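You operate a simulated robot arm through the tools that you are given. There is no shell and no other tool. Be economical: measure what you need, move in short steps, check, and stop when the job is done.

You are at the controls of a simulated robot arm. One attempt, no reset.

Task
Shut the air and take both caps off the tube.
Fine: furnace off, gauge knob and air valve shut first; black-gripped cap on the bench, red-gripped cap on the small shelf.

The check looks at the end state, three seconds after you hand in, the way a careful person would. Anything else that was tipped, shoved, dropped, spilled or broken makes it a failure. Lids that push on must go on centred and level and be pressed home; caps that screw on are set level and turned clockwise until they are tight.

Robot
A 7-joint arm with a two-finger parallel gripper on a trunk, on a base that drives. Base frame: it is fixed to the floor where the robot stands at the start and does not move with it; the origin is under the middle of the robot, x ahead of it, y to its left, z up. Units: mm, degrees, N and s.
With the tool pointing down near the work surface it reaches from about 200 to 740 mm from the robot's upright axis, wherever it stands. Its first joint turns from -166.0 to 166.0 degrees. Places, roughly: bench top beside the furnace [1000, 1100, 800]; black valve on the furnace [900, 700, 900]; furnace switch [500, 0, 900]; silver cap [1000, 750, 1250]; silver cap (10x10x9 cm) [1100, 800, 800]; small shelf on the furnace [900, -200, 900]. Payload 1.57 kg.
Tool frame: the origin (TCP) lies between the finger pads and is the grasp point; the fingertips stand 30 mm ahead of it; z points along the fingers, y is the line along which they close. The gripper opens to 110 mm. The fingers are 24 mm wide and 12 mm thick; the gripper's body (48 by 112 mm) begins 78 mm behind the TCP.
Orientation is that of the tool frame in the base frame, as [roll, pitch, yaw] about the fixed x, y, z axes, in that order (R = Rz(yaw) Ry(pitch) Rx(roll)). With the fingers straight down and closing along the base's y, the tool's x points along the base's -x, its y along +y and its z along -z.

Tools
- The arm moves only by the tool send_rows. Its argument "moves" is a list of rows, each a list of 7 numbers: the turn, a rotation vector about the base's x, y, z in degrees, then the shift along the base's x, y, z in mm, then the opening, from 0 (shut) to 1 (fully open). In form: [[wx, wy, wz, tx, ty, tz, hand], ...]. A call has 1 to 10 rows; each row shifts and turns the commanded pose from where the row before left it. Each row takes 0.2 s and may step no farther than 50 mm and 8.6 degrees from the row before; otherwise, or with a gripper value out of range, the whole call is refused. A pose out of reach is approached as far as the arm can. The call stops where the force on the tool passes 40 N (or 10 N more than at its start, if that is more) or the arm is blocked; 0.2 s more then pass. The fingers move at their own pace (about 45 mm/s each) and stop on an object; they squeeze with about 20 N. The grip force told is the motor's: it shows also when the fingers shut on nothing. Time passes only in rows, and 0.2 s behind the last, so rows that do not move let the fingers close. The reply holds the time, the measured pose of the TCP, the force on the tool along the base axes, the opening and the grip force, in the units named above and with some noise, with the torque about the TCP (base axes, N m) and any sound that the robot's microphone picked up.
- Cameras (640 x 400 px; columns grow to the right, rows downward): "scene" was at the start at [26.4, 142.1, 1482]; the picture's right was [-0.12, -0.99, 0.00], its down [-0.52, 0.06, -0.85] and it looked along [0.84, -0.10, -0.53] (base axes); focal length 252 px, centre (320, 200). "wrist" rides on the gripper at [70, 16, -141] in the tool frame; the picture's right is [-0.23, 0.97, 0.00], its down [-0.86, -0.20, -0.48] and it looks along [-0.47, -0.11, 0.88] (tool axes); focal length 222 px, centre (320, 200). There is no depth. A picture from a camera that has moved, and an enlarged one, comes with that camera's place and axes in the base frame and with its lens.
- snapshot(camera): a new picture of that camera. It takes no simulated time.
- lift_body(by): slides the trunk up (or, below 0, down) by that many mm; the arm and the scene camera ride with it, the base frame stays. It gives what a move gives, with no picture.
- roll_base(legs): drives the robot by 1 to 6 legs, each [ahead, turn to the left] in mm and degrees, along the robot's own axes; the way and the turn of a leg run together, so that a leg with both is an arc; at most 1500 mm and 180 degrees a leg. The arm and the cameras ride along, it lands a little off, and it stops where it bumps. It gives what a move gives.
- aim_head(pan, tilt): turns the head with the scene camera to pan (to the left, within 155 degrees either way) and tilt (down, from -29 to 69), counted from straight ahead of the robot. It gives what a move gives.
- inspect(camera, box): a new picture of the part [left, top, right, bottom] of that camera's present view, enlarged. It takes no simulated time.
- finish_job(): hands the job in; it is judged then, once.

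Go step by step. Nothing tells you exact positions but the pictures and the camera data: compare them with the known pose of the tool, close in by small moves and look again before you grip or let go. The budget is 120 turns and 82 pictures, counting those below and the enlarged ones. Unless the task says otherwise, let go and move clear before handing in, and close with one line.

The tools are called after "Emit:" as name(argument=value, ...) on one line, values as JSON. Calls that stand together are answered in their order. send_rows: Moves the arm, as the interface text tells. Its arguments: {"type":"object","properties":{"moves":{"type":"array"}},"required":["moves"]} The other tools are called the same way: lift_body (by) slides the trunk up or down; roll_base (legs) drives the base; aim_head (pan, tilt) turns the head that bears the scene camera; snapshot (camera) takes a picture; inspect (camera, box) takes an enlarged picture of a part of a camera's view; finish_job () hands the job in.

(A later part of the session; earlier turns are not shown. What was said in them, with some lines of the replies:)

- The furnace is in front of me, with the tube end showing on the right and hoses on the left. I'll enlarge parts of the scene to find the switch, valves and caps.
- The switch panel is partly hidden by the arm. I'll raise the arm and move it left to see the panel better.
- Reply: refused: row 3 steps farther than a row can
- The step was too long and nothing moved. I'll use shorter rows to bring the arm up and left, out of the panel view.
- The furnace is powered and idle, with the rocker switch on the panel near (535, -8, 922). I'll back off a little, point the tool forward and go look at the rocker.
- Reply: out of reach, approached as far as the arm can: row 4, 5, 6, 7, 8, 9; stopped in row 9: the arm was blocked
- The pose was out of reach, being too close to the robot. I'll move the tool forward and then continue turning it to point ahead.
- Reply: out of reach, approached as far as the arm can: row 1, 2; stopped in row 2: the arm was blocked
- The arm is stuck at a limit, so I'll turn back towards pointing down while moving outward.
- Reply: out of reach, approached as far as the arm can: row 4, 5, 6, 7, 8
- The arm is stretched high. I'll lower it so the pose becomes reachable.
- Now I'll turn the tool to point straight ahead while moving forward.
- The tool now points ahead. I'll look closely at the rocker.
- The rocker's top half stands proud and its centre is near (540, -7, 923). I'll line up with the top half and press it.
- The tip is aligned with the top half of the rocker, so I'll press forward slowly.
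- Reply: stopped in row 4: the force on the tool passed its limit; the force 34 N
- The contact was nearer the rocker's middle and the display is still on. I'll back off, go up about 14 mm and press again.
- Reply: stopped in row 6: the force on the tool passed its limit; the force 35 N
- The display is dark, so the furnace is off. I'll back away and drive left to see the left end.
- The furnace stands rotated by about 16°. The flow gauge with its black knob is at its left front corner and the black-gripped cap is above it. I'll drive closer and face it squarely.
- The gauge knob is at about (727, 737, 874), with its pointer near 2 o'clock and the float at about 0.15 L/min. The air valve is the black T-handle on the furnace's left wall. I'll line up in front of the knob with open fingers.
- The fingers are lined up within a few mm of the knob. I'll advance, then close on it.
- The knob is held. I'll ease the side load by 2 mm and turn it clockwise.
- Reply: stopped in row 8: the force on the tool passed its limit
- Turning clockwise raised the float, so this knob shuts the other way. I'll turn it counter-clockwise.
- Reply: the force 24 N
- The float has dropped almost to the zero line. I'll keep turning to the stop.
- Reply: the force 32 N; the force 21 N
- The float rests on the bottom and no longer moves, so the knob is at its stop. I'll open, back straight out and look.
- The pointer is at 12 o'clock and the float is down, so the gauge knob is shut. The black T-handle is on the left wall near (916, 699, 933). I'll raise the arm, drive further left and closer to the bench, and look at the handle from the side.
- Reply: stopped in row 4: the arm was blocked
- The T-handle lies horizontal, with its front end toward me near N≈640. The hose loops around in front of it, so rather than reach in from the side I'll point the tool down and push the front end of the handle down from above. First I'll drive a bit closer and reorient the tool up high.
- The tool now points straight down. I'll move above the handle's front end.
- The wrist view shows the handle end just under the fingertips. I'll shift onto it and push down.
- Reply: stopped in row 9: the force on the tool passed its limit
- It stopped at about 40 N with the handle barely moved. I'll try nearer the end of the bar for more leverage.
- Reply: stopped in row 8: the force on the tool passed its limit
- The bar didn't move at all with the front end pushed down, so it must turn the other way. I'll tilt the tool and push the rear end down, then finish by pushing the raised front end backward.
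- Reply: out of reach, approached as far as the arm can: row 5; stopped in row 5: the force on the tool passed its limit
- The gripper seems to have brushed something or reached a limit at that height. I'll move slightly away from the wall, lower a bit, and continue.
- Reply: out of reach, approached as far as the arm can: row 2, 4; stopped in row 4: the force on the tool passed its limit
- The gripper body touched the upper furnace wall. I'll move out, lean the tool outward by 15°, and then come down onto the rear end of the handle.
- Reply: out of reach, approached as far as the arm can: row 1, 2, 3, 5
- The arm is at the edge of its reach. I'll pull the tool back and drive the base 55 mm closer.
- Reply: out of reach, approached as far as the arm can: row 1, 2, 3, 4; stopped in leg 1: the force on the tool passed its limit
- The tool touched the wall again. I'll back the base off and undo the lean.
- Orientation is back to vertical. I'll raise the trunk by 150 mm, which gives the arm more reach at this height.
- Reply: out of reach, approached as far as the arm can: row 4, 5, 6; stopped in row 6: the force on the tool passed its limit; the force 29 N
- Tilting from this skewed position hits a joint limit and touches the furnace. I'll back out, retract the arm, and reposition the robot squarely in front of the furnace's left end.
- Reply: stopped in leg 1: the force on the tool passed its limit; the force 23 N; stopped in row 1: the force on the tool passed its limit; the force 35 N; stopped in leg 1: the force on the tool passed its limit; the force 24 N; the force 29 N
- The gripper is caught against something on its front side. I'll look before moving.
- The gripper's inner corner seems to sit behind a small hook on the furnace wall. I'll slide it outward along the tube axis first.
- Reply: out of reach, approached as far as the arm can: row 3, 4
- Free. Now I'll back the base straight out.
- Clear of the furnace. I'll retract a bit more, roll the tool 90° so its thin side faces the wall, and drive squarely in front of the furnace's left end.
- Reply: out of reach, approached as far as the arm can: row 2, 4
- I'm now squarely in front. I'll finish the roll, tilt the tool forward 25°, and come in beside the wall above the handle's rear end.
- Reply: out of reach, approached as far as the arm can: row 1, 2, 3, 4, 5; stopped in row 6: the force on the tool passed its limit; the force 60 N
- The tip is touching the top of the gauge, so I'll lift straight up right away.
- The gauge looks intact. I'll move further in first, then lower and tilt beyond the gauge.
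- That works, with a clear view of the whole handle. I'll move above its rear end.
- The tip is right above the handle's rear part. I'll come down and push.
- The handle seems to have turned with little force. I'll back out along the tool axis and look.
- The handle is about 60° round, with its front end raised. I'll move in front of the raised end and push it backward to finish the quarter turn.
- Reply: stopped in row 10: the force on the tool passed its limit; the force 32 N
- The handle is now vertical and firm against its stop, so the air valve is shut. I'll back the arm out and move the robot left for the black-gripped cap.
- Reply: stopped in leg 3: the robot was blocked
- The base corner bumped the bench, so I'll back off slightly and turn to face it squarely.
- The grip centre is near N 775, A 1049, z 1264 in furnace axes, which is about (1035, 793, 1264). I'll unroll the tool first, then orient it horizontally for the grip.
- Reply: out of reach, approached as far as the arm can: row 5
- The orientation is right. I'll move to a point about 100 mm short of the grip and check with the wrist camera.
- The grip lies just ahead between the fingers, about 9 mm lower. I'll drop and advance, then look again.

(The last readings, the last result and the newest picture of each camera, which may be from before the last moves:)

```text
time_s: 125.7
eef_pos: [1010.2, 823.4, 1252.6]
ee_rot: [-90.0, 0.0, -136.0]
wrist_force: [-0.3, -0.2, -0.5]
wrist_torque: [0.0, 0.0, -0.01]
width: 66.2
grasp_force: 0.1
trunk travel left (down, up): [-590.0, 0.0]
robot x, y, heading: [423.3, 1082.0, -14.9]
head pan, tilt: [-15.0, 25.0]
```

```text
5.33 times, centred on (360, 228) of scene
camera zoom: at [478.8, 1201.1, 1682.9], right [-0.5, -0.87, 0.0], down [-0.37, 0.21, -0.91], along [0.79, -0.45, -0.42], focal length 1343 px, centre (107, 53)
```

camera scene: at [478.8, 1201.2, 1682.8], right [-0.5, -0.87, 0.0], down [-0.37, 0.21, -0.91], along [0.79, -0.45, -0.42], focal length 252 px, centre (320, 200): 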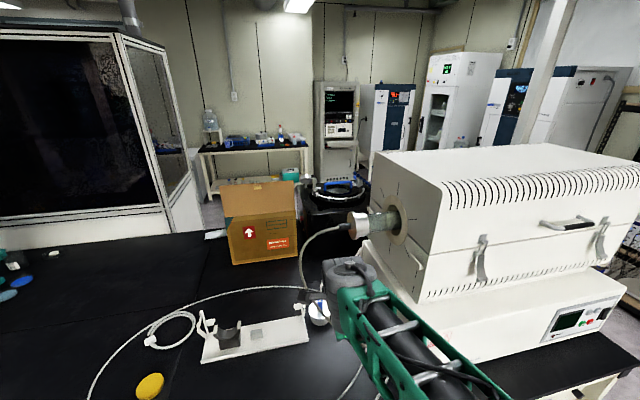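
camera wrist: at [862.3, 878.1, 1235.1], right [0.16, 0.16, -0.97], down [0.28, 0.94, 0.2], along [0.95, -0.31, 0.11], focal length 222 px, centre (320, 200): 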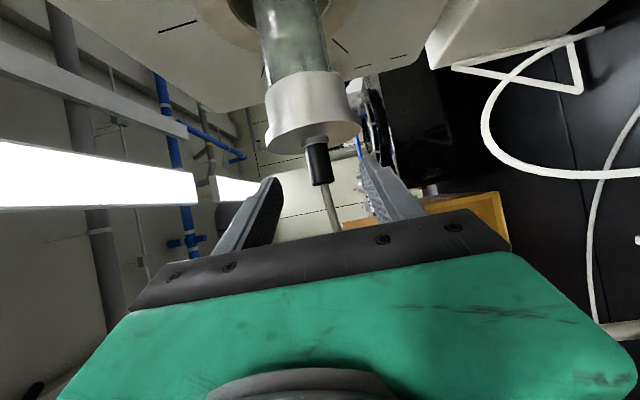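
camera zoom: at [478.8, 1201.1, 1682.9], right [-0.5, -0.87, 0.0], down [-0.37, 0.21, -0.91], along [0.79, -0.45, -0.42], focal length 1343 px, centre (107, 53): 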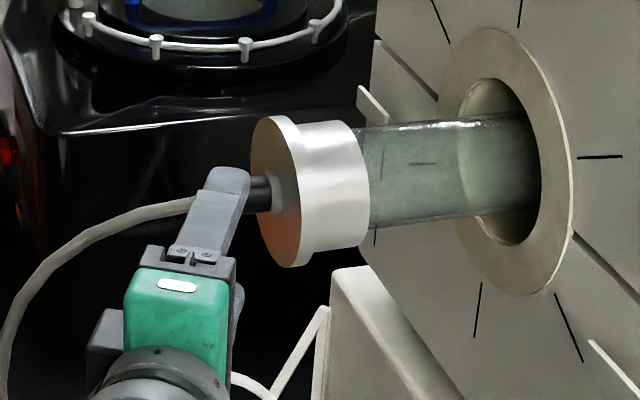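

The grip is level with the fingers and about 46 mm further on. I'll advance and close.

Emit:
send_rows(moves=[[0, 0, 0, 12, -12.3, 0, 0.6], [0, 0, 0, 10, -10.3, 0, 0.6], [0, 0, 0, 10, -10.3, 1, 0.6], [0, 0, 0, 0, 0, 0, 0.3], [0, 0, 0, 0, 0, 0, 0.1], [0, 0, 0, 0, 0, 0, 0.1], [0, 0, 0, 0, 0, 0, 0.1], [0, 0, 0, 0, 0, 0, 0.1]])

Emit:
snapshot(camera="wrist")

```text
time_s: 127.5
eef_pos: [1040.9, 787.9, 1252.5]
ee_rot: [-89.9, 0.0, -135.8]
wrist_force: [1.3, -1.5, 0.6]
wrist_torque: [-0.51, -0.11, 0.0]
width: 21.5
grasp_force: 19.6
trunk travel left (down, up): [-590.0, 0.0]
robot x, y, heading: [417.7, 1085.6, -15.0]
head pan, tilt: [-15.0, 25.0]
```

```text
18 pictures are left
camera wrist: at [893.6, 843.5, 1236.4], right [0.16, 0.16, -0.97], down [0.28, 0.94, 0.2], along [0.95, -0.31, 0.11], focal length 222 px, centre (320, 200)
```

wrist: 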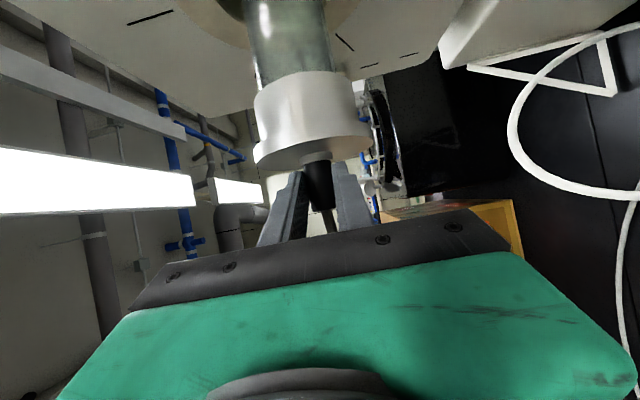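

The grip is held, 21.5 mm wide. I'll pull outward along the tube axis in small steps.

Emit:
send_rows(moves=[[0, 0, 0, 1.4, 4.8, 0, 0], [0, 0, 0, 1.4, 4.8, 0, 0], [0, 0, 0, 1.4, 4.8, 0, 0], [0, 0, 0, 1.4, 4.8, 0, 0]])

```text
time_s: 128.4
eef_pos: [1048.2, 811.3, 1254.1]
ee_rot: [-89.9, -0.1, -135.8]
wrist_force: [-0.6, 0.0, 0.4]
wrist_torque: [-0.43, -0.17, -0.05]
width: 17.7
grasp_force: 19.8
trunk travel left (down, up): [-590.0, 0.0]
robot x, y, heading: [418.9, 1083.3, -14.8]
head pan, tilt: [-15.0, 25.0]
```

Emit:
snapshot(camera="wrist")

Emit:
inspect(camera="scene", box=[310, 190, 410, 265])

```text
17 pictures are left
camera wrist: at [899.9, 865.0, 1237.2], right [0.16, 0.16, -0.97], down [0.28, 0.94, 0.2], along [0.95, -0.31, 0.11], focal length 222 px, centre (320, 200)
```

wrist: 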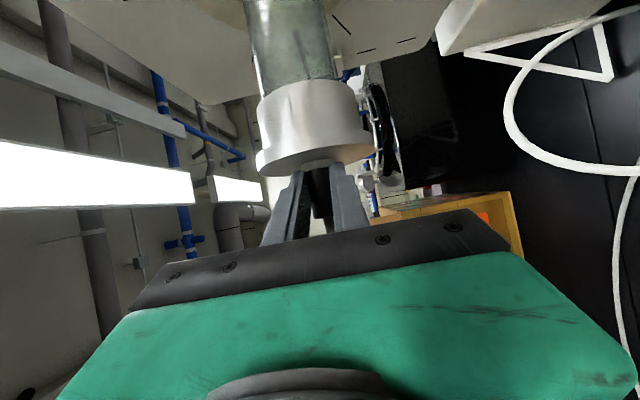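

```text
5.33 times, centred on (360, 228) of scene
camera zoom: at [478.9, 1201.3, 1682.8], right [-0.5, -0.87, 0.0], down [-0.37, 0.21, -0.91], along [0.79, -0.45, -0.42], focal length 1343 px, centre (107, 53)
```

zoom: 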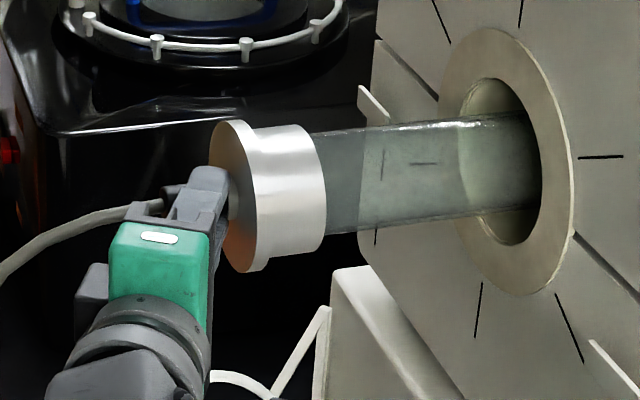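

The cap is sliding off with the hand. I'll keep pulling until it is clear of the tube.

Emit:
send_rows(moves=[[0, 0, 0, 1.9, 6.7, 0, 0], [0, 0, 0, 1.9, 6.7, 0, 0], [0, 0, 0, 1.9, 6.7, 0, 0], [0, 0, 0, 1.9, 6.7, 0, 0], [0, 0, 0, 2.8, 9.6, 0, 0], [0, 0, 0, 2.8, 9.6, 0, 0], [0, 0, 0, 2.8, 9.6, 0, 0], [0, 0, 0, 2.8, 9.6, 0, 0], [0, 0, 0, 2.8, 9.6, 0, 0]])

Emit:
snapshot(camera="scene")

```text
time_s: 130.4
eef_pos: [1068.7, 885.9, 1254.8]
ee_rot: [-90.0, -0.2, -135.9]
wrist_force: [0.4, 0.3, 0.0]
wrist_torque: [0.13, 0.02, 0.03]
width: 22.1
grasp_force: 19.5
trunk travel left (down, up): [-590.0, 0.0]
robot x, y, heading: [419.2, 1085.0, -14.8]
head pan, tilt: [-15.0, 25.0]
```

```text
15 pictures are left
camera scene: at [479.1, 1201.2, 1682.8], right [-0.5, -0.87, 0.0], down [-0.37, 0.21, -0.91], along [0.79, -0.45, -0.42], focal length 252 px, centre (320, 200)
```

scene: 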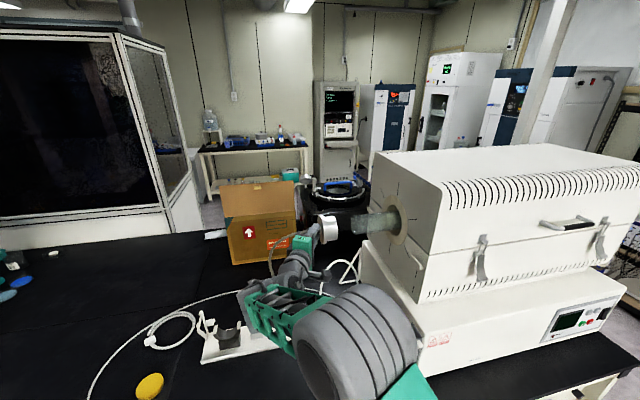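

The cap is off the tube. I'll carry it over a clear patch of bench in front of me, inside the hose loop, and lower the trunk.

Emit:
send_rows(moves=[[0, 0, 0, 5, 19, 0, 0], [0, 0, 0, 4, 13, 0, 0], [0, 0, 0, -27, 8, -10, 0], [0, 0, 0, -27, 8, -10, 0], [0, 0, 0, -27, 8, -10, 0], [0, 0, 0, -27, 8, -12, 0], [0, 0, 0, -28, 8, -12, 0]])

Emit:
lift_body(by=-220)

Emit:
send_rows(moves=[[7.86, -2.27, 0, 0, 0, 0, 0], [7.86, -2.27, 0, 0, 0, 0, 0], [7.86, -2.27, 0, 0, 0, 0, 0], [7.86, -2.27, 0, 0, 0, 0, 0], [7.86, -2.27, 0, 0, 0, 0, 0], [7.86, -2.27, 0, 0, 0, 0, 0]])

Emit:
snapshot(camera="wrist")

```text
time_s: 132.1
eef_pos: [941.5, 955.1, 1202.4]
ee_rot: [-90.0, -0.1, -136.0]
wrist_force: [1.3, 0.0, -0.2]
wrist_torque: [0.11, 0.02, 0.01]
width: 22.0
grasp_force: 20.7
trunk travel left (down, up): [-590.0, 0.0]
robot x, y, heading: [419.1, 1082.1, -14.9]
head pan, tilt: [-15.0, 25.0]
```

```text
time_s: 134.4
eef_pos: [942.3, 953.6, 981.5]
ee_rot: [-90.0, 0.0, -135.9]
wrist_force: [0.9, 0.1, 0.8]
wrist_torque: [0.11, 0.04, 0.03]
width: 22.1
grasp_force: 20.1
trunk travel left (down, up): [-370.0, 220.0]
robot x, y, heading: [417.3, 1086.1, -14.9]
head pan, tilt: [-15.0, 25.0]
```

```text
time_s: 135.8
eef_pos: [943.4, 955.4, 982.2]
ee_rot: [-119.8, 41.0, -147.4]
wrist_force: [-0.3, 0.2, -0.5]
wrist_torque: [0.06, 0.05, 0.01]
width: 22.4
grasp_force: 19.6
trunk travel left (down, up): [-370.0, 220.0]
robot x, y, heading: [417.6, 1082.0, -14.9]
head pan, tilt: [-15.0, 25.0]
```

```text
14 pictures are left
camera wrist: at [797.4, 1017.4, 978.5], right [0.35, 0.8, -0.49], down [0.15, 0.47, 0.87], along [0.93, -0.37, 0.05], focal length 222 px, centre (320, 200)
```

wrist: 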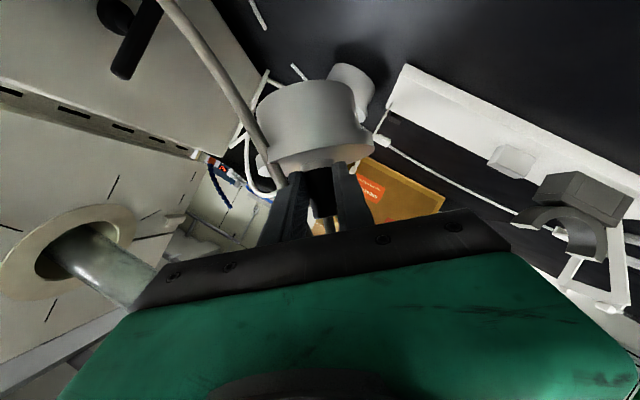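

The cap is held well, and the vertical valve handle shows at top left. I'll finish the rotation so the open end faces down.

Emit:
send_rows(moves=[[7.86, -2.27, 0, -6, 2, 0, 0], [7.86, -2.27, 0, -6, 2, 0, 0], [7.86, -2.27, 0, -6, 2, 0, 0], [7.86, -2.27, 0, 0, 0, 0, 0], [7.86, -2.27, 0, 0, 0, 0, 0], [0, 0, 0, 0, 0, -25, 0], [0, 0, 0, 0, 0, -25, 0], [0, 0, 0, 0, 0, -15, 0]])

Emit:
aim_head(pan=-5, tilt=45)

Emit:
snapshot(camera="scene")

```text
time_s: 137.6
eef_pos: [924.5, 960.1, 915.5]
ee_rot: [-179.9, 60.1, 164.0]
wrist_force: [-0.6, -0.1, -0.6]
wrist_torque: [0.03, 0.06, -0.01]
width: 22.2
grasp_force: 20.1
trunk travel left (down, up): [-370.0, 220.0]
robot x, y, heading: [420.6, 1081.6, -14.8]
head pan, tilt: [-15.0, 25.0]
```

```text
time_s: 138.4
eef_pos: [925.1, 960.6, 915.5]
ee_rot: [-180.0, 60.2, 163.9]
wrist_force: [-0.1, -0.4, 0.7]
wrist_torque: [0.01, 0.06, 0.03]
width: 22.2
grasp_force: 19.8
trunk travel left (down, up): [-370.0, 220.0]
robot x, y, heading: [420.2, 1083.0, -14.5]
head pan, tilt: [-5.0, 45.0]
```

```text
13 pictures are left
camera scene: at [475.5, 1219.3, 1432.3], right [-0.34, -0.94, 0.0], down [-0.66, 0.24, -0.71], along [0.67, -0.24, -0.71], focal length 252 px, centre (320, 200)
```

scene: 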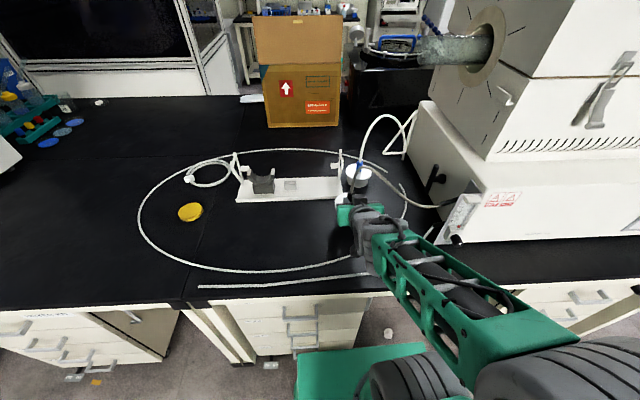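

The patch under the cap is clear of the hose, stand and bottle. I'll lower it slowly until it touches the bench.

Emit:
send_rows(moves=[[0, 0, 0, 0, 0, -12, 0], [0, 0, 0, 0, 0, -6, 0], [0, 0, 0, 0, 0, -5, 0], [0, 0, 0, 0, 0, -5, 0], [0, 0, 0, 0, 0, -4, 0], [0, 0, 0, 0, 0, 0, 0]])

Emit:
snapshot(camera="wrist")

```text
time_s: 139.8
eef_pos: [925.2, 961.3, 883.2]
ee_rot: [-179.8, 60.1, 164.0]
wrist_force: [-0.1, -0.3, -0.8]
wrist_torque: [0.05, 0.06, 0.01]
width: 21.8
grasp_force: 19.8
trunk travel left (down, up): [-370.0, 220.0]
robot x, y, heading: [419.0, 1086.6, -14.8]
head pan, tilt: [-5.0, 45.0]
```

```text
12 pictures are left
camera wrist: at [778.0, 1020.9, 892.1], right [0.38, 0.9, 0.2], down [-0.05, -0.19, 0.98], along [0.92, -0.38, -0.03], focal length 222 px, centre (320, 200)
```

wrist: 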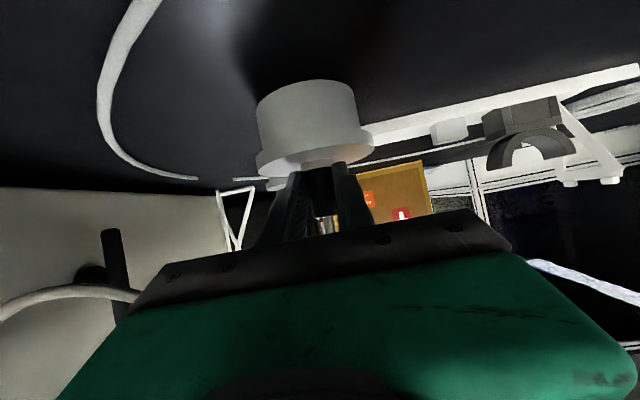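

Emit:
send_rows(moves=[[0, 0, 0, 0, 0, -3, 0], [0, 0, 0, 0, 0, -3, 0], [0, 0, 0, 0, 0, -3, 0], [0, 0, 0, 0, 0, -3, 0], [0, 0, 0, 0, 0, -3, 0], [0, 0, 0, 0, 0, -3, 0], [0, 0, 0, 0, 0, -3, 0], [0, 0, 0, 0, 0, -3, 0]])

```text
time_s: 141.6
eef_pos: [929.2, 959.6, 869.9]
ee_rot: [179.9, 61.6, 163.8]
wrist_force: [2.9, -0.6, 8.4]
wrist_torque: [-0.01, -0.22, -0.03]
width: 21.9
grasp_force: 20.0
trunk travel left (down, up): [-370.0, 220.0]
robot x, y, heading: [418.1, 1083.0, -15.4]
head pan, tilt: [-5.0, 45.0]
stopped in row 8: the force on the tool passed its limit (the readings are from after the stop); the commanded pose is now the measured one
```

The cap is on the bench. I'll open and withdraw along the tool axis.

Emit:
send_rows(moves=[[0, 0, 0, 0, 0, 1, 0.2], [0, 0, 0, 0, 0, 0, 0.6], [0, 0, 0, 0, 0, 0, 0.6], [0, 0, 0, 0, 0, 0, 0.6], [0, 0, 0, -16, 4.8, 10, 0.6], [0, 0, 0, -25, 7, 14, 0.6], [0, 0, 0, -25, 7, 14, 0.6], [0, 0, 0, -25, 7, 20, 0.6]])

Emit:
snapshot(camera="scene")

```text
time_s: 143.5
eef_pos: [808.7, 971.5, 831.6]
ee_rot: [-174.9, 46.2, 165.2]
wrist_force: [-16.5, 7.3, 50.7]
wrist_torque: [1.61, -0.67, 0.64]
width: 63.9
grasp_force: 0.1
trunk travel left (down, up): [-370.0, 220.0]
robot x, y, heading: [419.7, 1084.1, -14.8]
head pan, tilt: [-5.0, 45.0]
stopped in row 8: the arm was blocked; the commanded pose is now the measured one
```

```text
11 pictures are left
camera scene: at [470.6, 1220.7, 1432.6], right [-0.34, -0.94, 0.0], down [-0.66, 0.24, -0.71], along [0.67, -0.24, -0.7], focal length 252 px, centre (320, 200)
```

scene: 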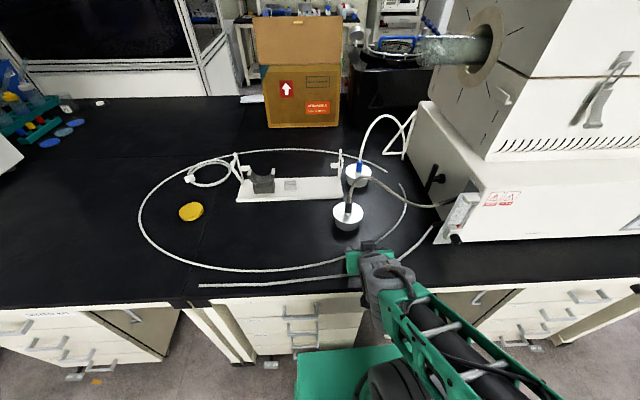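

The cap stands upright on the bench. The arm hit an inner reach limit and sagged onto the bench, so I'll lift it with the trunk.

Emit:
lift_body(by=150)

Emit:
inspect(camera="scene", box=[300, 190, 460, 300])

```text
time_s: 145.3
eef_pos: [809.3, 968.4, 978.4]
ee_rot: [-174.9, 45.8, 165.1]
wrist_force: [-0.6, -0.5, -0.4]
wrist_torque: [0.0, 0.01, -0.02]
width: 65.9
grasp_force: 0.1
trunk travel left (down, up): [-520.0, 70.0]
robot x, y, heading: [419.7, 1080.1, -15.1]
head pan, tilt: [-5.0, 45.0]
```

```text
3.64 times, centred on (380, 245) of scene
camera zoom: at [475.3, 1219.4, 1580.3], right [-0.34, -0.94, 0.0], down [-0.66, 0.24, -0.71], along [0.66, -0.24, -0.71], focal length 916 px, centre (102, 36)
```

zoom: 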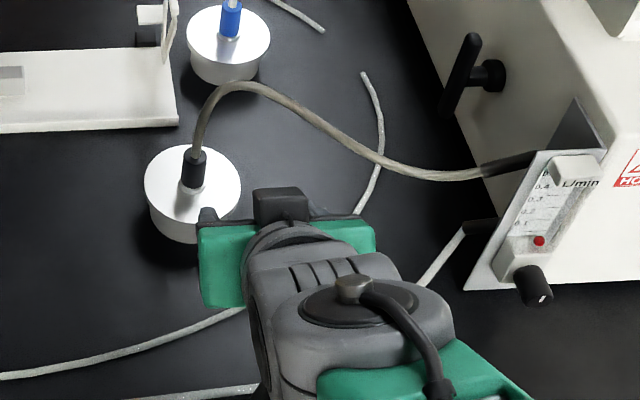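

The black-gripped cap sits level, the gauge reads zero and the valve handle is upright. Now I'll drive to the right end for the red-gripped cap.

Emit:
roll_base(legs=[[-350, 0], [0, -90], [1350, 0], [0, 89], [320, 0]])

Emit:
lift_body(by=70)

Emit:
aim_head(pan=12, tilt=38)

Emit:
snapshot(camera="scene")

```text
time_s: 163.5
eef_pos: [417.7, -348.2, 973.9]
ee_rot: [-174.7, 45.0, 166.6]
wrist_force: [-0.3, -0.3, 0.3]
wrist_torque: [0.0, -0.01, 0.0]
width: 66.1
grasp_force: 0.0
trunk travel left (down, up): [-520.0, 70.0]
robot x, y, heading: [28.4, -243.4, -13.3]
head pan, tilt: [-5.0, 45.0]
```

```text
time_s: 164.6
eef_pos: [417.7, -348.1, 1045.5]
ee_rot: [-174.7, 45.0, 166.6]
wrist_force: [-0.5, 0.7, -0.2]
wrist_torque: [0.01, 0.0, 0.0]
width: 65.9
grasp_force: 0.0
trunk travel left (down, up): [-590.0, 0.0]
robot x, y, heading: [28.0, -243.8, -13.6]
head pan, tilt: [-5.0, 45.0]
```

```text
time_s: 165.4
eef_pos: [417.2, -347.3, 1043.8]
ee_rot: [-174.7, 44.8, 166.7]
wrist_force: [-0.1, 0.3, 0.1]
wrist_torque: [-0.01, -0.03, 0.01]
width: 66.1
grasp_force: 0.1
trunk travel left (down, up): [-590.0, 0.0]
robot x, y, heading: [29.3, -244.9, -13.6]
head pan, tilt: [12.0, 38.0]
```

```text
9 pictures are left
camera scene: at [87.7, -84.1, 1663.7], right [-0.03, -1.0, 0.0], down [-0.62, 0.02, -0.79], along [0.79, -0.02, -0.62], focal length 252 px, centre (320, 200)
```

scene: 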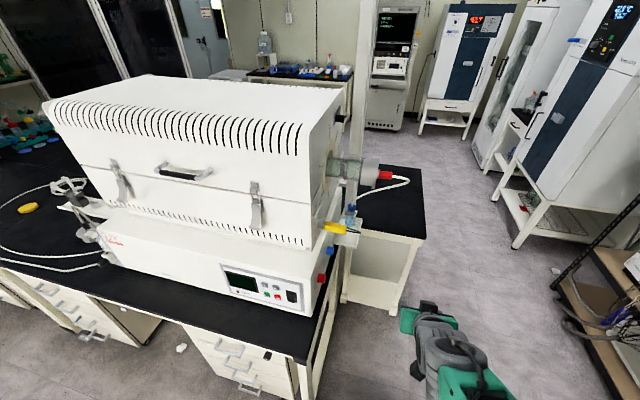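

Emit:
inspect(camera="scene", box=[305, 150, 415, 260])

```text
3.64 times, centred on (360, 205) of scene
camera zoom: at [87.7, -84.1, 1663.7], right [-0.03, -1.0, 0.0], down [-0.62, 0.02, -0.79], along [0.79, -0.02, -0.62], focal length 916 px, centre (174, 182)
```

zoom: 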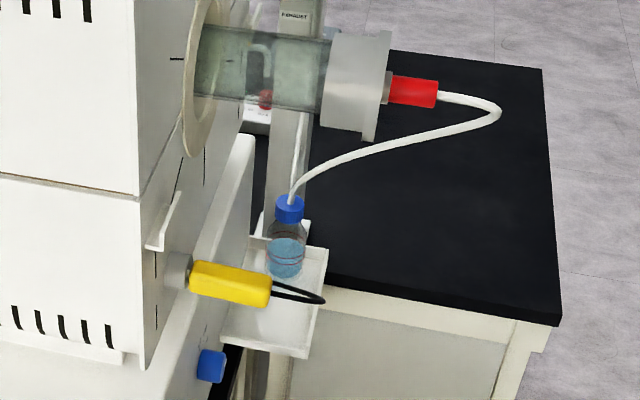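

The red grip is near N 782, A −86, z 1253. The shelf tray is at about N 830–1008, A −27 to 75, z 858, with the bottle on its rear half and its front half free. I'll drive into the notch to the right of the furnace and face it at an angle.

Emit:
roll_base(legs=[[0, -26], [256, 0], [0, 56]])

```text
time_s: 171.2
eef_pos: [619.3, -311.4, 1042.4]
ee_rot: [-174.5, 44.8, -163.3]
wrist_force: [0.5, -0.4, -0.1]
wrist_torque: [0.02, 0.01, 0.02]
width: 66.1
grasp_force: 0.0
trunk travel left (down, up): [-590.0, 0.0]
robot x, y, heading: [230.1, -415.2, 16.8]
head pan, tilt: [12.0, 38.0]
```

I'll roll the tool for a horizontal grip and raise it to cap height.

Emit:
send_rows(moves=[[7.28, -1.175, -2.58, -3, -1, 10, 0.6], [7.28, -1.175, -2.58, -3, -1, 10, 0.6], [7.28, -1.175, -2.58, 0, -1, 10, 0.6], [7.28, -1.175, -2.58, 0, -1, 10, 0.6], [7.28, -1.175, -2.58, 0, -1, 10, 0.6], [7.28, -1.175, -2.58, 0, -1, 10, 0.6], [7.28, -1.175, -2.58, 0, -1, 10, 0.6], [7.28, -1.175, -2.58, 0, -1, 10, 0.6], [7.28, -1.175, -2.58, 0, -1, 10, 0.6], [7.28, -1.175, -2.58, 0, -1, 10, 0.6]])

Emit:
send_rows(moves=[[7.28, -1.175, -2.58, 0, 0, 15, 0.6], [7.28, -1.175, -2.58, 0, 0, 15, 0.6], [7.28, -1.175, -2.58, 0, 0, 15, 0.6], [0, 0, 0, 3, 0, 35, 0.6], [0, 0, 0, 3, 0, 30, 0.6], [0, 0, 0, 3, 0, 0, 0.6]])

Emit:
snapshot(camera="wrist")

```text
time_s: 171.7
eef_pos: [550.9, -279.3, 963.3]
ee_rot: [174.7, 32.4, -165.4]
wrist_force: [-1.1, -0.6, -0.6]
wrist_torque: [-0.01, 0.02, -0.01]
width: 66.2
grasp_force: 0.0
trunk travel left (down, up): [-590.0, 0.0]
robot x, y, heading: [230.7, -416.7, 16.9]
head pan, tilt: [12.0, 38.0]
stopped in row 2: the arm was blocked; the commanded pose is now the measured one
```

```text
time_s: 172.2
eef_pos: [460.2, -260.3, 904.8]
ee_rot: [168.7, 15.1, -161.4]
wrist_force: [0.1, -0.6, 0.0]
wrist_torque: [-0.01, 0.0, 0.01]
width: 66.0
grasp_force: 0.0
out of reach, approached as far as the arm can: row 2
trunk travel left (down, up): [-590.0, 0.0]
robot x, y, heading: [228.3, -416.1, 16.9]
head pan, tilt: [12.0, 38.0]
stopped in row 2: the arm was blocked; the commanded pose is now the measured one
```

```text
7 pictures are left
camera wrist: at [367.0, -304.9, 1022.7], right [-0.14, 0.96, 0.25], down [0.77, -0.05, 0.64], along [0.62, 0.28, -0.73], focal length 222 px, centre (320, 200)
```

wrist: 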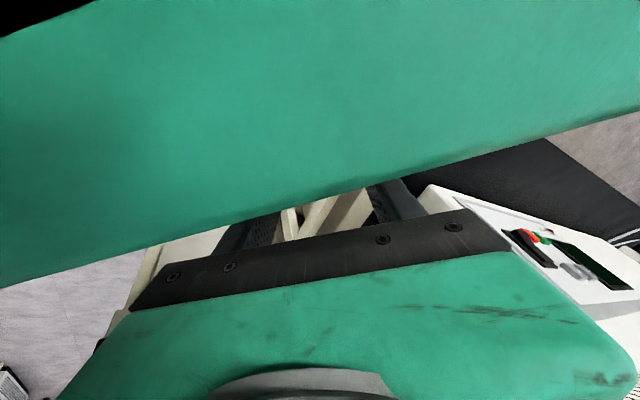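

The arm had folded into its inner limit. I'll extend it outward before reorienting.

Emit:
send_rows(moves=[[0, 0, 0, 25, -10, 5, 0.6], [0, 0, 0, 36, -14, 15, 0.6], [0, 0, 0, 36, -14, 20, 0.6], [0, 0, 0, 36, -14, 20, 0.6], [0, 0, 0, 36, -14, 20, 0.6], [0, 0, 0, 20, -6, 20, 0.6]])

```text
time_s: 173.6
eef_pos: [648.8, -331.1, 1011.1]
ee_rot: [168.6, 15.2, -161.2]
wrist_force: [-0.3, 0.3, 0.7]
wrist_torque: [0.0, 0.05, 0.02]
width: 66.2
grasp_force: 0.1
trunk travel left (down, up): [-590.0, 0.0]
robot x, y, heading: [229.9, -416.3, 16.9]
head pan, tilt: [12.0, 38.0]
```

I need more distance for the horizontal pose, so I'll back the base 130 mm, extend the arm and rotate in steps.

Emit:
roll_base(legs=[[-130, 0]])

Emit:
send_rows(moves=[[0, 0, 0, 29, 10, 15, 0.6], [0, 0, 0, 29, 10, 15, 0.6], [0, 0, 0, 29, 10, 20, 0.6], [0, 0, 0, 29, 10, 20, 0.6], [6.18, -2.175, -5.24, 0, 0, 0, 0.6], [6.18, -2.175, -5.24, 0, 0, 0, 0.6], [6.18, -2.175, -5.24, 0, 0, 0, 0.6], [6.18, -2.175, -5.24, 0, 0, 0, 0.6]])

```text
time_s: 174.9
eef_pos: [521.6, -369.6, 1011.0]
ee_rot: [168.7, 15.2, -161.2]
wrist_force: [-0.6, 0.6, -1.0]
wrist_torque: [-0.02, -0.02, -0.03]
width: 66.0
grasp_force: 0.1
trunk travel left (down, up): [-590.0, 0.0]
robot x, y, heading: [104.6, -456.8, 16.8]
head pan, tilt: [12.0, 38.0]
```

```text
time_s: 176.7
eef_pos: [636.6, -330.1, 1081.7]
ee_rot: [142.9, 25.5, 168.2]
wrist_force: [-0.2, -0.4, 0.6]
wrist_torque: [0.01, 0.0, 0.03]
width: 65.9
grasp_force: 0.1
trunk travel left (down, up): [-590.0, 0.0]
robot x, y, heading: [101.9, -452.1, 16.8]
head pan, tilt: [12.0, 38.0]
```

Emit:
send_rows(moves=[[6.18, -2.175, -5.24, 0, 0, 0, 0.6], [6.18, -2.175, -5.24, 0, 0, 0, 0.6], [6.18, -2.175, -5.24, 0, 0, 0, 0.6], [6.18, -2.175, -5.24, 0, 0, 0, 0.6], [6.18, -2.175, -5.24, 0, 0, 0, 0.6], [6.18, -2.175, -5.24, 0, 0, 0, 0.6], [6.18, -2.175, -5.24, 0, 0, 0, 0.6], [6.18, -2.175, -5.24, 0, 0, 0, 0.6], [6.18, -2.175, -5.24, 0, 0, 0, 0.6]])

```text
time_s: 178.7
eef_pos: [637.7, -326.8, 1081.9]
ee_rot: [90.1, -0.1, 103.9]
wrist_force: [0.7, -0.1, -0.7]
wrist_torque: [0.0, -0.03, 0.01]
width: 66.2
grasp_force: 0.1
trunk travel left (down, up): [-590.0, 0.0]
robot x, y, heading: [106.6, -455.9, 17.0]
head pan, tilt: [12.0, 38.0]
```

The orientation is right. I'll raise to cap height and look with the wrist camera.

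Emit:
send_rows(moves=[[0, 0, 0, -2, 0, 43, 0.6], [0, 0, 0, -2, 0, 43, 0.6], [0, 0, 0, -2, 0, 43, 0.6], [0, 0, 0, -2, 0, 42, 0.6], [0, 0, 0, 0, 0, 0, 0.6]])

Emit:
snapshot(camera="wrist")

```text
time_s: 179.9
eef_pos: [629.2, -330.1, 1252.4]
ee_rot: [90.0, 0.1, 104.0]
wrist_force: [0.2, -0.9, 1.1]
wrist_torque: [0.0, -0.01, -0.02]
width: 66.1
grasp_force: 0.0
trunk travel left (down, up): [-590.0, 0.0]
robot x, y, heading: [101.2, -453.7, 16.6]
head pan, tilt: [12.0, 38.0]
```

```text
6 pictures are left
camera wrist: at [474.4, -295.7, 1268.0], right [0.06, -0.22, 0.97], down [-0.26, -0.94, -0.2], along [0.96, -0.24, -0.11], focal length 222 px, centre (320, 200)
```

wrist: 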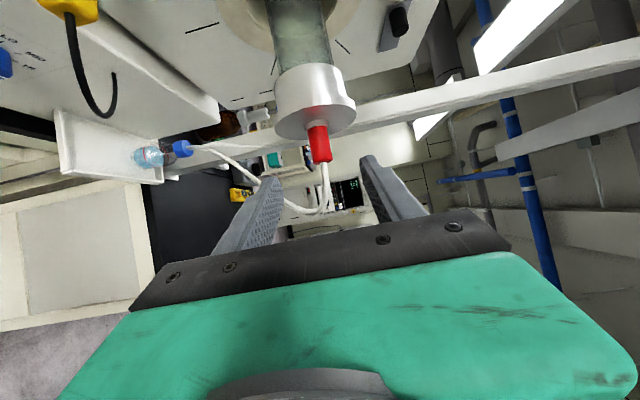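

The red grip is centred between the fingers about 107 mm ahead, as on the left side. I'll advance and close.

Emit:
send_rows(moves=[[0, 0, 0, 24, 6, 0, 0.6], [0, 0, 0, 24, 6, 0, 0.6], [0, 0, 0, 20, 5, 1, 0.6], [0, 0, 0, 16, 4, 0, 0.6], [0, 0, 0, 10, 2.5, 0, 0.6], [0, 0, 0, 9, 2, 0, 0.6], [0, 0, 0, 0, 0, 0, 0.3], [0, 0, 0, 0, 0, 0, 0], [0, 0, 0, 0, 0, 0, 0], [0, 0, 0, 0, 0, 0, 0]])

Emit:
snapshot(camera="wrist")

```text
time_s: 182.1
eef_pos: [732.2, -304.1, 1252.6]
ee_rot: [90.0, 0.0, 103.9]
wrist_force: [-0.3, -0.1, 0.0]
wrist_torque: [-0.14, 0.05, 0.02]
width: 22.4
grasp_force: 19.8
trunk travel left (down, up): [-590.0, 0.0]
robot x, y, heading: [101.8, -453.6, 16.8]
head pan, tilt: [12.0, 38.0]
```

```text
5 pictures are left
camera wrist: at [578.4, -268.8, 1269.4], right [0.06, -0.22, 0.97], down [-0.26, -0.95, -0.2], along [0.96, -0.24, -0.11], focal length 222 px, centre (320, 200)
```

wrist: 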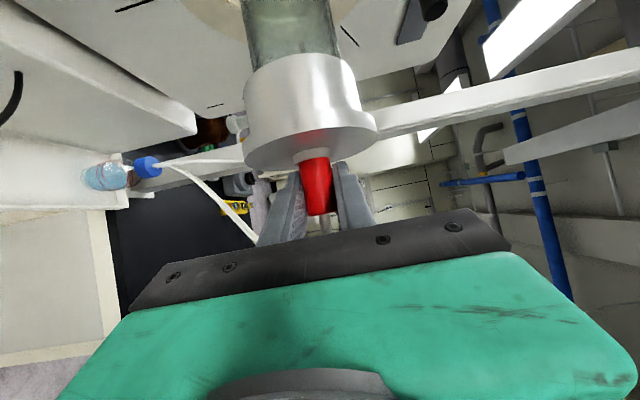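

The red grip is held. I'll pull straight outward, to the right along the tube axis.

Emit:
send_rows(moves=[[0, 0, 0, -1.4, -4.8, 0, 0], [0, 0, 0, -1.4, -4.8, 0, 0], [0, 0, 0, -1.9, -6.7, 0, 0], [0, 0, 0, -1.9, -6.7, 0, 0], [0, 0, 0, -1.9, -6.7, 0, 0], [0, 0, 0, -1.9, -6.7, 0, 0], [0, 0, 0, -2.8, -9.6, 0, 0], [0, 0, 0, -2.8, -9.6, 0, 0], [0, 0, 0, -2.8, -9.6, 0, 0], [0, 0, 0, -2.8, -9.6, 0, 0]])

Emit:
send_rows(moves=[[0, 0, 0, -2.8, -9.6, 0, 0], [0, 0, 0, -2.8, -9.6, 0, 0], [0, 0, 0, -2.8, -9.6, 0, 0], [0, 0, 0, 0, 0, 0, 0]])

```text
time_s: 184.3
eef_pos: [711.1, -377.0, 1251.9]
ee_rot: [90.0, 0.0, 104.0]
wrist_force: [-0.5, -0.6, -2.7]
wrist_torque: [-0.12, 0.01, 0.02]
width: 22.7
grasp_force: 20.0
trunk travel left (down, up): [-590.0, 0.0]
robot x, y, heading: [105.7, -458.3, 16.8]
head pan, tilt: [12.0, 38.0]
```

```text
time_s: 185.3
eef_pos: [703.4, -406.0, 1253.7]
ee_rot: [89.9, 0.1, 103.9]
wrist_force: [-0.6, -0.2, -2.8]
wrist_torque: [-0.11, 0.03, -0.01]
width: 22.5
grasp_force: 20.3
trunk travel left (down, up): [-590.0, 0.0]
robot x, y, heading: [104.8, -455.8, 16.6]
head pan, tilt: [12.0, 38.0]
```

The red cap is off; its weight shows as 2.7 N. I'll lower the trunk, turn the open end down and yaw the tool toward the shelf.

Emit:
lift_body(by=-130)

Emit:
send_rows(moves=[[-7.86, 2.27, 0, 0, 0, 0, 0], [-7.86, 2.27, 0, 0, 0, 0, 0], [-7.86, 2.27, 0, 0, 0, 0, 0], [-7.86, 2.27, 0, 0, 0, 0, 0], [-7.86, 2.27, 0, 0, 0, 0, 0], [-7.86, 2.27, 0, 0, 0, 0, 0], [-7.86, 2.27, 0, 0, 0, 0, 0], [-7.86, 2.27, 0, 0, 0, 0, 0], [-7.86, 2.27, 0, 0, 0, 0, 0], [-7.86, 2.27, 0, 0, 0, 0, 0]])

Emit:
send_rows(moves=[[-7.86, 2.27, 0, 0, 0, 0, 0], [0, 0, 8.5, 0, 0, 0, 0], [0, 0, 8.5, 0, 0, 0, 0], [0, 0, 8.5, 0, 0, 0, 0], [0, 0, 8.5, 0, 0, 0, 0]])

```text
time_s: 186.8
eef_pos: [702.3, -407.2, 1123.8]
ee_rot: [90.0, 0.0, 103.8]
wrist_force: [0.3, -0.6, -3.7]
wrist_torque: [-0.14, 0.12, 0.02]
width: 22.3
grasp_force: 19.7
trunk travel left (down, up): [-460.0, 130.0]
robot x, y, heading: [100.3, -454.7, 16.8]
head pan, tilt: [12.0, 38.0]
```

```text
time_s: 189.1
eef_pos: [702.5, -405.9, 1125.5]
ee_rot: [164.3, 59.0, 150.2]
wrist_force: [0.4, 0.4, -3.6]
wrist_torque: [0.02, 0.02, 0.01]
width: 22.3
grasp_force: 19.5
trunk travel left (down, up): [-460.0, 130.0]
robot x, y, heading: [104.2, -451.8, 16.5]
head pan, tilt: [12.0, 38.0]
```

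```text
time_s: 190.2
eef_pos: [701.4, -406.2, 1123.7]
ee_rot: [180.0, 60.0, -162.1]
wrist_force: [-0.1, 1.1, -3.4]
wrist_torque: [-0.05, 0.02, -0.05]
width: 22.7
grasp_force: 20.0
trunk travel left (down, up): [-460.0, 130.0]
robot x, y, heading: [102.8, -456.5, 16.7]
head pan, tilt: [12.0, 38.0]
```

The cap is upright in the hand with its open end down. I'll drive closer and look at the shelf.

Emit:
roll_base(legs=[[150, 0]])

Emit:
aim_head(pan=-10, tilt=45)

Emit:
inspect(camera="scene", box=[200, 90, 440, 290])

```text
time_s: 191.6
eef_pos: [849.0, -361.5, 1123.6]
ee_rot: [180.0, 59.9, -162.1]
wrist_force: [0.1, 0.5, -3.2]
wrist_torque: [0.03, -0.01, 0.02]
width: 22.4
grasp_force: 19.6
trunk travel left (down, up): [-460.0, 130.0]
robot x, y, heading: [247.0, -409.8, 16.7]
head pan, tilt: [12.0, 38.0]
```

```text
time_s: 192.5
eef_pos: [849.2, -362.4, 1123.3]
ee_rot: [179.8, 59.9, -162.2]
wrist_force: [0.0, -0.5, -2.7]
wrist_torque: [-0.06, -0.01, -0.05]
width: 22.6
grasp_force: 20.0
trunk travel left (down, up): [-460.0, 130.0]
robot x, y, heading: [249.9, -414.0, 16.7]
head pan, tilt: [-10.0, 45.0]
```

```text
2.00 times, centred on (320, 190) of scene
camera zoom: at [225.7, -272.6, 1522.3], right [0.12, -0.99, 0.0], down [-0.7, -0.08, -0.71], along [0.7, 0.08, -0.71], focal length 504 px, centre (320, 220)
```

zoom: 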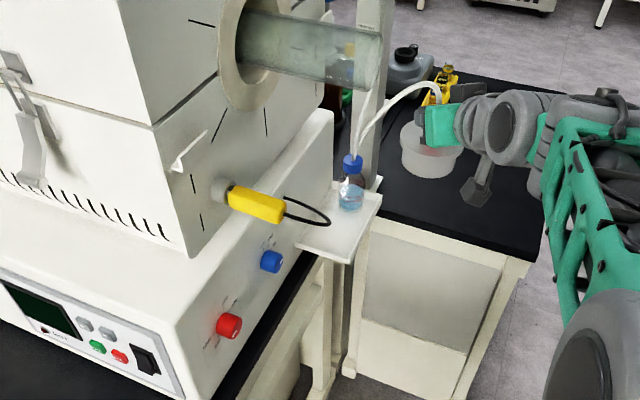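

The shelf matches my estimate, with the bottle centre at N 948, so the free front half is centred near (840, -224). I'll move the cap above it and lower it part of the way.

Emit:
send_rows(moves=[[0, 0, 0, -2, 34, 0, 0], [0, 0, 0, -2, 34, 0, 0], [0, 0, 0, -2, 35, 0, 0], [0, 0, 0, -4, 35, 0, 0], [0, 0, 0, 0, 0, -40, 0], [0, 0, 0, 0, 0, -40, 0], [0, 0, 0, 0, 0, -40, 0], [0, 0, 0, 0, 0, -35, 0], [0, 0, 0, 0, 0, 0, 0]])

Emit:
inspect(camera="scene", box=[270, 120, 390, 240])

```text
time_s: 194.5
eef_pos: [838.6, -224.1, 966.2]
ee_rot: [179.9, 59.9, -162.3]
wrist_force: [1.0, -1.5, -3.2]
wrist_torque: [-0.01, -0.03, -0.02]
width: 22.5
grasp_force: 20.1
trunk travel left (down, up): [-460.0, 130.0]
robot x, y, heading: [250.9, -415.8, 16.5]
head pan, tilt: [-10.0, 45.0]
```

```text
3.33 times, centred on (330, 180) of scene
camera zoom: at [225.8, -272.5, 1522.3], right [0.12, -0.99, 0.0], down [-0.7, -0.08, -0.71], along [0.7, 0.08, -0.71], focal length 839 px, centre (287, 267)
```

zoom: 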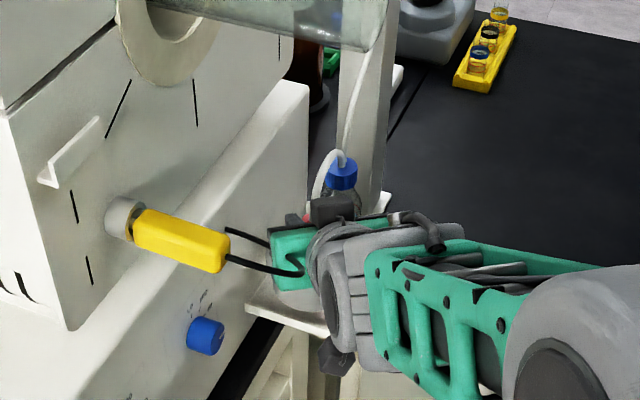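

Emit:
send_rows(moves=[[0, 0, 0, 0, 0, -10, 0], [0, 0, 0, 0, 0, -6, 0], [0, 0, 0, 0, 0, 0, 0]])

Emit:
snapshot(camera="wrist")

```text
time_s: 195.3
eef_pos: [838.7, -223.3, 952.2]
ee_rot: [179.9, 59.9, -162.2]
wrist_force: [-0.1, -0.3, -2.9]
wrist_torque: [0.04, 0.03, 0.03]
width: 22.7
grasp_force: 20.0
trunk travel left (down, up): [-460.0, 130.0]
robot x, y, heading: [250.9, -410.0, 16.8]
head pan, tilt: [-10.0, 45.0]
```

```text
2 pictures are left
camera wrist: at [684.2, -255.3, 961.3], right [-0.19, 0.96, 0.2], down [0.08, -0.19, 0.98], along [0.98, 0.2, -0.04], focal length 222 px, centre (320, 200)
```

wrist: 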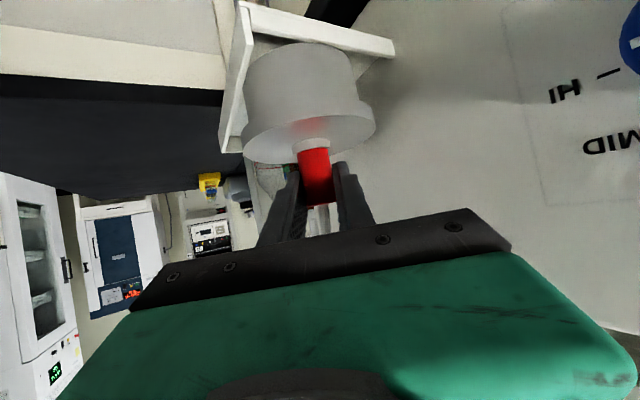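

The view shows the cap axis about 15 mm too far forward and 12 mm too far right of the ideal spot on the tray. I'll shift and then lower gently.

Emit:
send_rows(moves=[[0, 0, 0, 9, 3.7, 0, 0], [0, 0, 0, 8.7, 3.7, 0, 0], [0, 0, 0, 0, 0, -5, 0], [0, 0, 0, 0, 0, -5, 0], [0, 0, 0, 0, 0, -3, 0], [0, 0, 0, 0, 0, 0, 0]])

```text
time_s: 196.7
eef_pos: [858.7, -216.1, 940.6]
ee_rot: [179.9, 60.1, -162.3]
wrist_force: [-1.8, -5.4, 5.6]
wrist_torque: [-0.3, 0.37, -0.03]
width: 22.8
grasp_force: 20.2
trunk travel left (down, up): [-460.0, 130.0]
robot x, y, heading: [251.8, -409.1, 16.8]
head pan, tilt: [-10.0, 45.0]
```

It touched early with a sideways push from the wall side. I'll lift slightly, shift 8 mm away from the wall and lower again.

Emit:
send_rows(moves=[[0, 0, 0, 0, 0, 6, 0], [0, 0, 0, -2.2, -7.7, 0, 0], [0, 0, 0, 0, 0, -4, 0], [0, 0, 0, 0, 0, -3, 0], [0, 0, 0, 0, 0, -2, 0], [0, 0, 0, 0, 0, 0, 0]])

```text
time_s: 198.1
eef_pos: [854.8, -223.7, 939.6]
ee_rot: [180.0, 60.2, -162.2]
wrist_force: [3.7, 1.4, 12.9]
wrist_torque: [-0.22, -0.15, -0.01]
width: 22.6
grasp_force: 20.3
trunk travel left (down, up): [-460.0, 130.0]
robot x, y, heading: [246.2, -412.8, 16.9]
head pan, tilt: [-10.0, 45.0]
```

Now the force is mostly vertical. I'll take a close look before releasing.

Emit:
inspect(camera="wrist", box=[200, 0, 420, 180])

```text
2.22 times, centred on (310, 90) of wrist
camera zoom: at [699.6, -254.9, 947.7], right [-0.19, 0.96, 0.2], down [0.07, -0.19, 0.98], along [0.98, 0.2, -0.03], focal length 494 px, centre (342, 444)
```

zoom: 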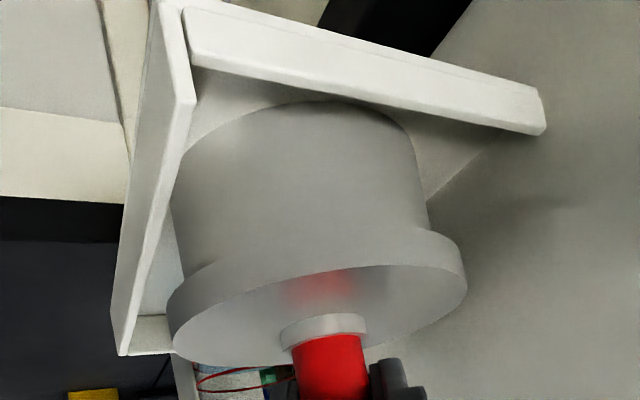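

The cap sits inside the tray, but close to the right and front lips. I'll lift a touch, nudge it 4 mm toward the wall and 2 mm back, and set it down again.

Emit:
send_rows(moves=[[0, 0, 0, 0, 0, 6, 0], [0, 0, 0, 3, 3.3, 0, 0], [0, 0, 0, 0, 0, -3, 0], [0, 0, 0, 0, 0, -2, 0], [0, 0, 0, 0, 0, 0, 0]])

```text
time_s: 199.3
eef_pos: [857.9, -220.0, 938.2]
ee_rot: [180.0, 60.0, -162.2]
wrist_force: [-0.7, -1.7, 3.4]
wrist_torque: [-0.21, 0.25, 0.0]
width: 22.5
grasp_force: 20.0
trunk travel left (down, up): [-460.0, 130.0]
robot x, y, heading: [249.4, -410.7, 16.8]
head pan, tilt: [-10.0, 45.0]
```

Emit:
send_rows(moves=[[0, 0, 0, 0, 0, -2, 0], [0, 0, 0, 0, 0, -2, 0], [0, 0, 0, 0, 0, 0, 0]])

```text
time_s: 200.1
eef_pos: [857.4, -220.3, 936.8]
ee_rot: [180.0, 60.2, -162.1]
wrist_force: [2.6, 2.4, 13.6]
wrist_torque: [-0.23, -0.12, -0.02]
width: 22.5
grasp_force: 20.7
trunk travel left (down, up): [-460.0, 130.0]
robot x, y, heading: [245.3, -408.1, 16.7]
head pan, tilt: [-10.0, 45.0]
```

Emit:
send_rows(moves=[[0, 0, 0, 0, 0, 7, 0], [0, 0, 0, 0.7, 2.4, 0, 0], [0, 0, 0, 0, 0, -5, 0], [0, 0, 0, 0, 0, -3, 0], [0, 0, 0, 0, 0, -2, 0], [0, 0, 0, 0, 0, 0, 0]])

```text
time_s: 201.5
eef_pos: [859.3, -220.1, 934.2]
ee_rot: [-180.0, 60.2, -162.2]
wrist_force: [1.4, 1.4, 13.9]
wrist_torque: [-0.23, -0.17, -0.01]
width: 22.9
grasp_force: 19.9
trunk travel left (down, up): [-460.0, 130.0]
robot x, y, heading: [249.4, -412.6, 16.7]
head pan, tilt: [-10.0, 45.0]
```

The forces are now nearly all vertical. I'll relieve the pressure, open gently and withdraw along the tool axis.

Emit:
send_rows(moves=[[0, 0, 0, 0, 0, 2, 0], [0, 0, 0, 0, 0, 0, 0.3], [0, 0, 0, 0, 0, 0, 0.45], [0, 0, 0, 0, 0, 0, 0.45], [0, 0, 0, -8, -2.6, 5, 0.45], [0, 0, 0, -16, -5.3, 10, 0.45], [0, 0, 0, -20, -6.6, 12, 0.45], [0, 0, 0, -20, -6.6, 12, 0.45], [0, 0, 0, -10, -20, 15, 0.45], [0, 0, 0, 0, -25, 15, 0.45]])

```text
time_s: 203.7
eef_pos: [786.5, -287.1, 1002.1]
ee_rot: [180.0, 60.0, -162.1]
wrist_force: [0.6, 0.0, 0.5]
wrist_torque: [-0.05, -0.02, -0.01]
width: 49.8
grasp_force: 0.1
trunk travel left (down, up): [-460.0, 130.0]
robot x, y, heading: [246.8, -411.5, 16.6]
head pan, tilt: [-10.0, 45.0]
```

Released. I'll swing the arm clear to the right and use the last picture to check the shelf.

Emit:
send_rows(moves=[[0, 0, 0, 0, -40, 15, 0.45], [0, 0, 0, 0, -40, 15, 0.45], [0, 0, 0, 0, -40, 15, 0.45], [0, 0, 0, 0, -40, 0, 0.45], [0, 0, 0, 0, 0, 0, 0.45]])

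Emit:
inspect(camera="scene", box=[270, 130, 410, 250])

```text
time_s: 204.9
eef_pos: [785.8, -443.7, 1049.9]
ee_rot: [179.9, 59.9, -162.2]
wrist_force: [-0.2, 0.0, -0.4]
wrist_torque: [0.0, 0.0, 0.01]
width: 49.3
grasp_force: 0.1
trunk travel left (down, up): [-460.0, 130.0]
robot x, y, heading: [249.5, -409.4, 17.0]
head pan, tilt: [-10.0, 45.0]
```

```text
3.33 times, centred on (340, 190) of scene
camera zoom: at [225.5, -273.0, 1522.3], right [0.12, -0.99, 0.0], down [-0.7, -0.08, -0.71], along [0.7, 0.08, -0.71], focal length 839 px, centre (253, 233)
```

zoom: 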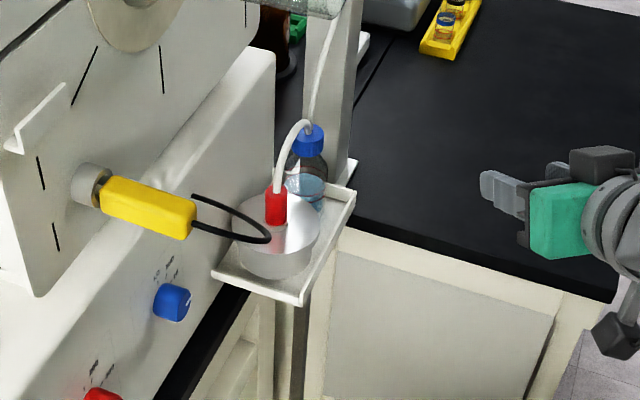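

The red-gripped cap stands level in the shelf tray in front of the upright bottle. The black-gripped cap is on the bench, the air valve and gauge knob are shut, the furnace is off, and the arm is clear. I'll hand in now.

Emit:
finish_job()

```text
The job is handed in.
```

The job is handed in: the furnace is off and the gauge knob and air valve were shut first. The black-gripped cap stands on the bench and the red-gripped cap on the small shelf. The arm bumped the furnace wall and the gauge top on the way; I saw no damage in the pictures.
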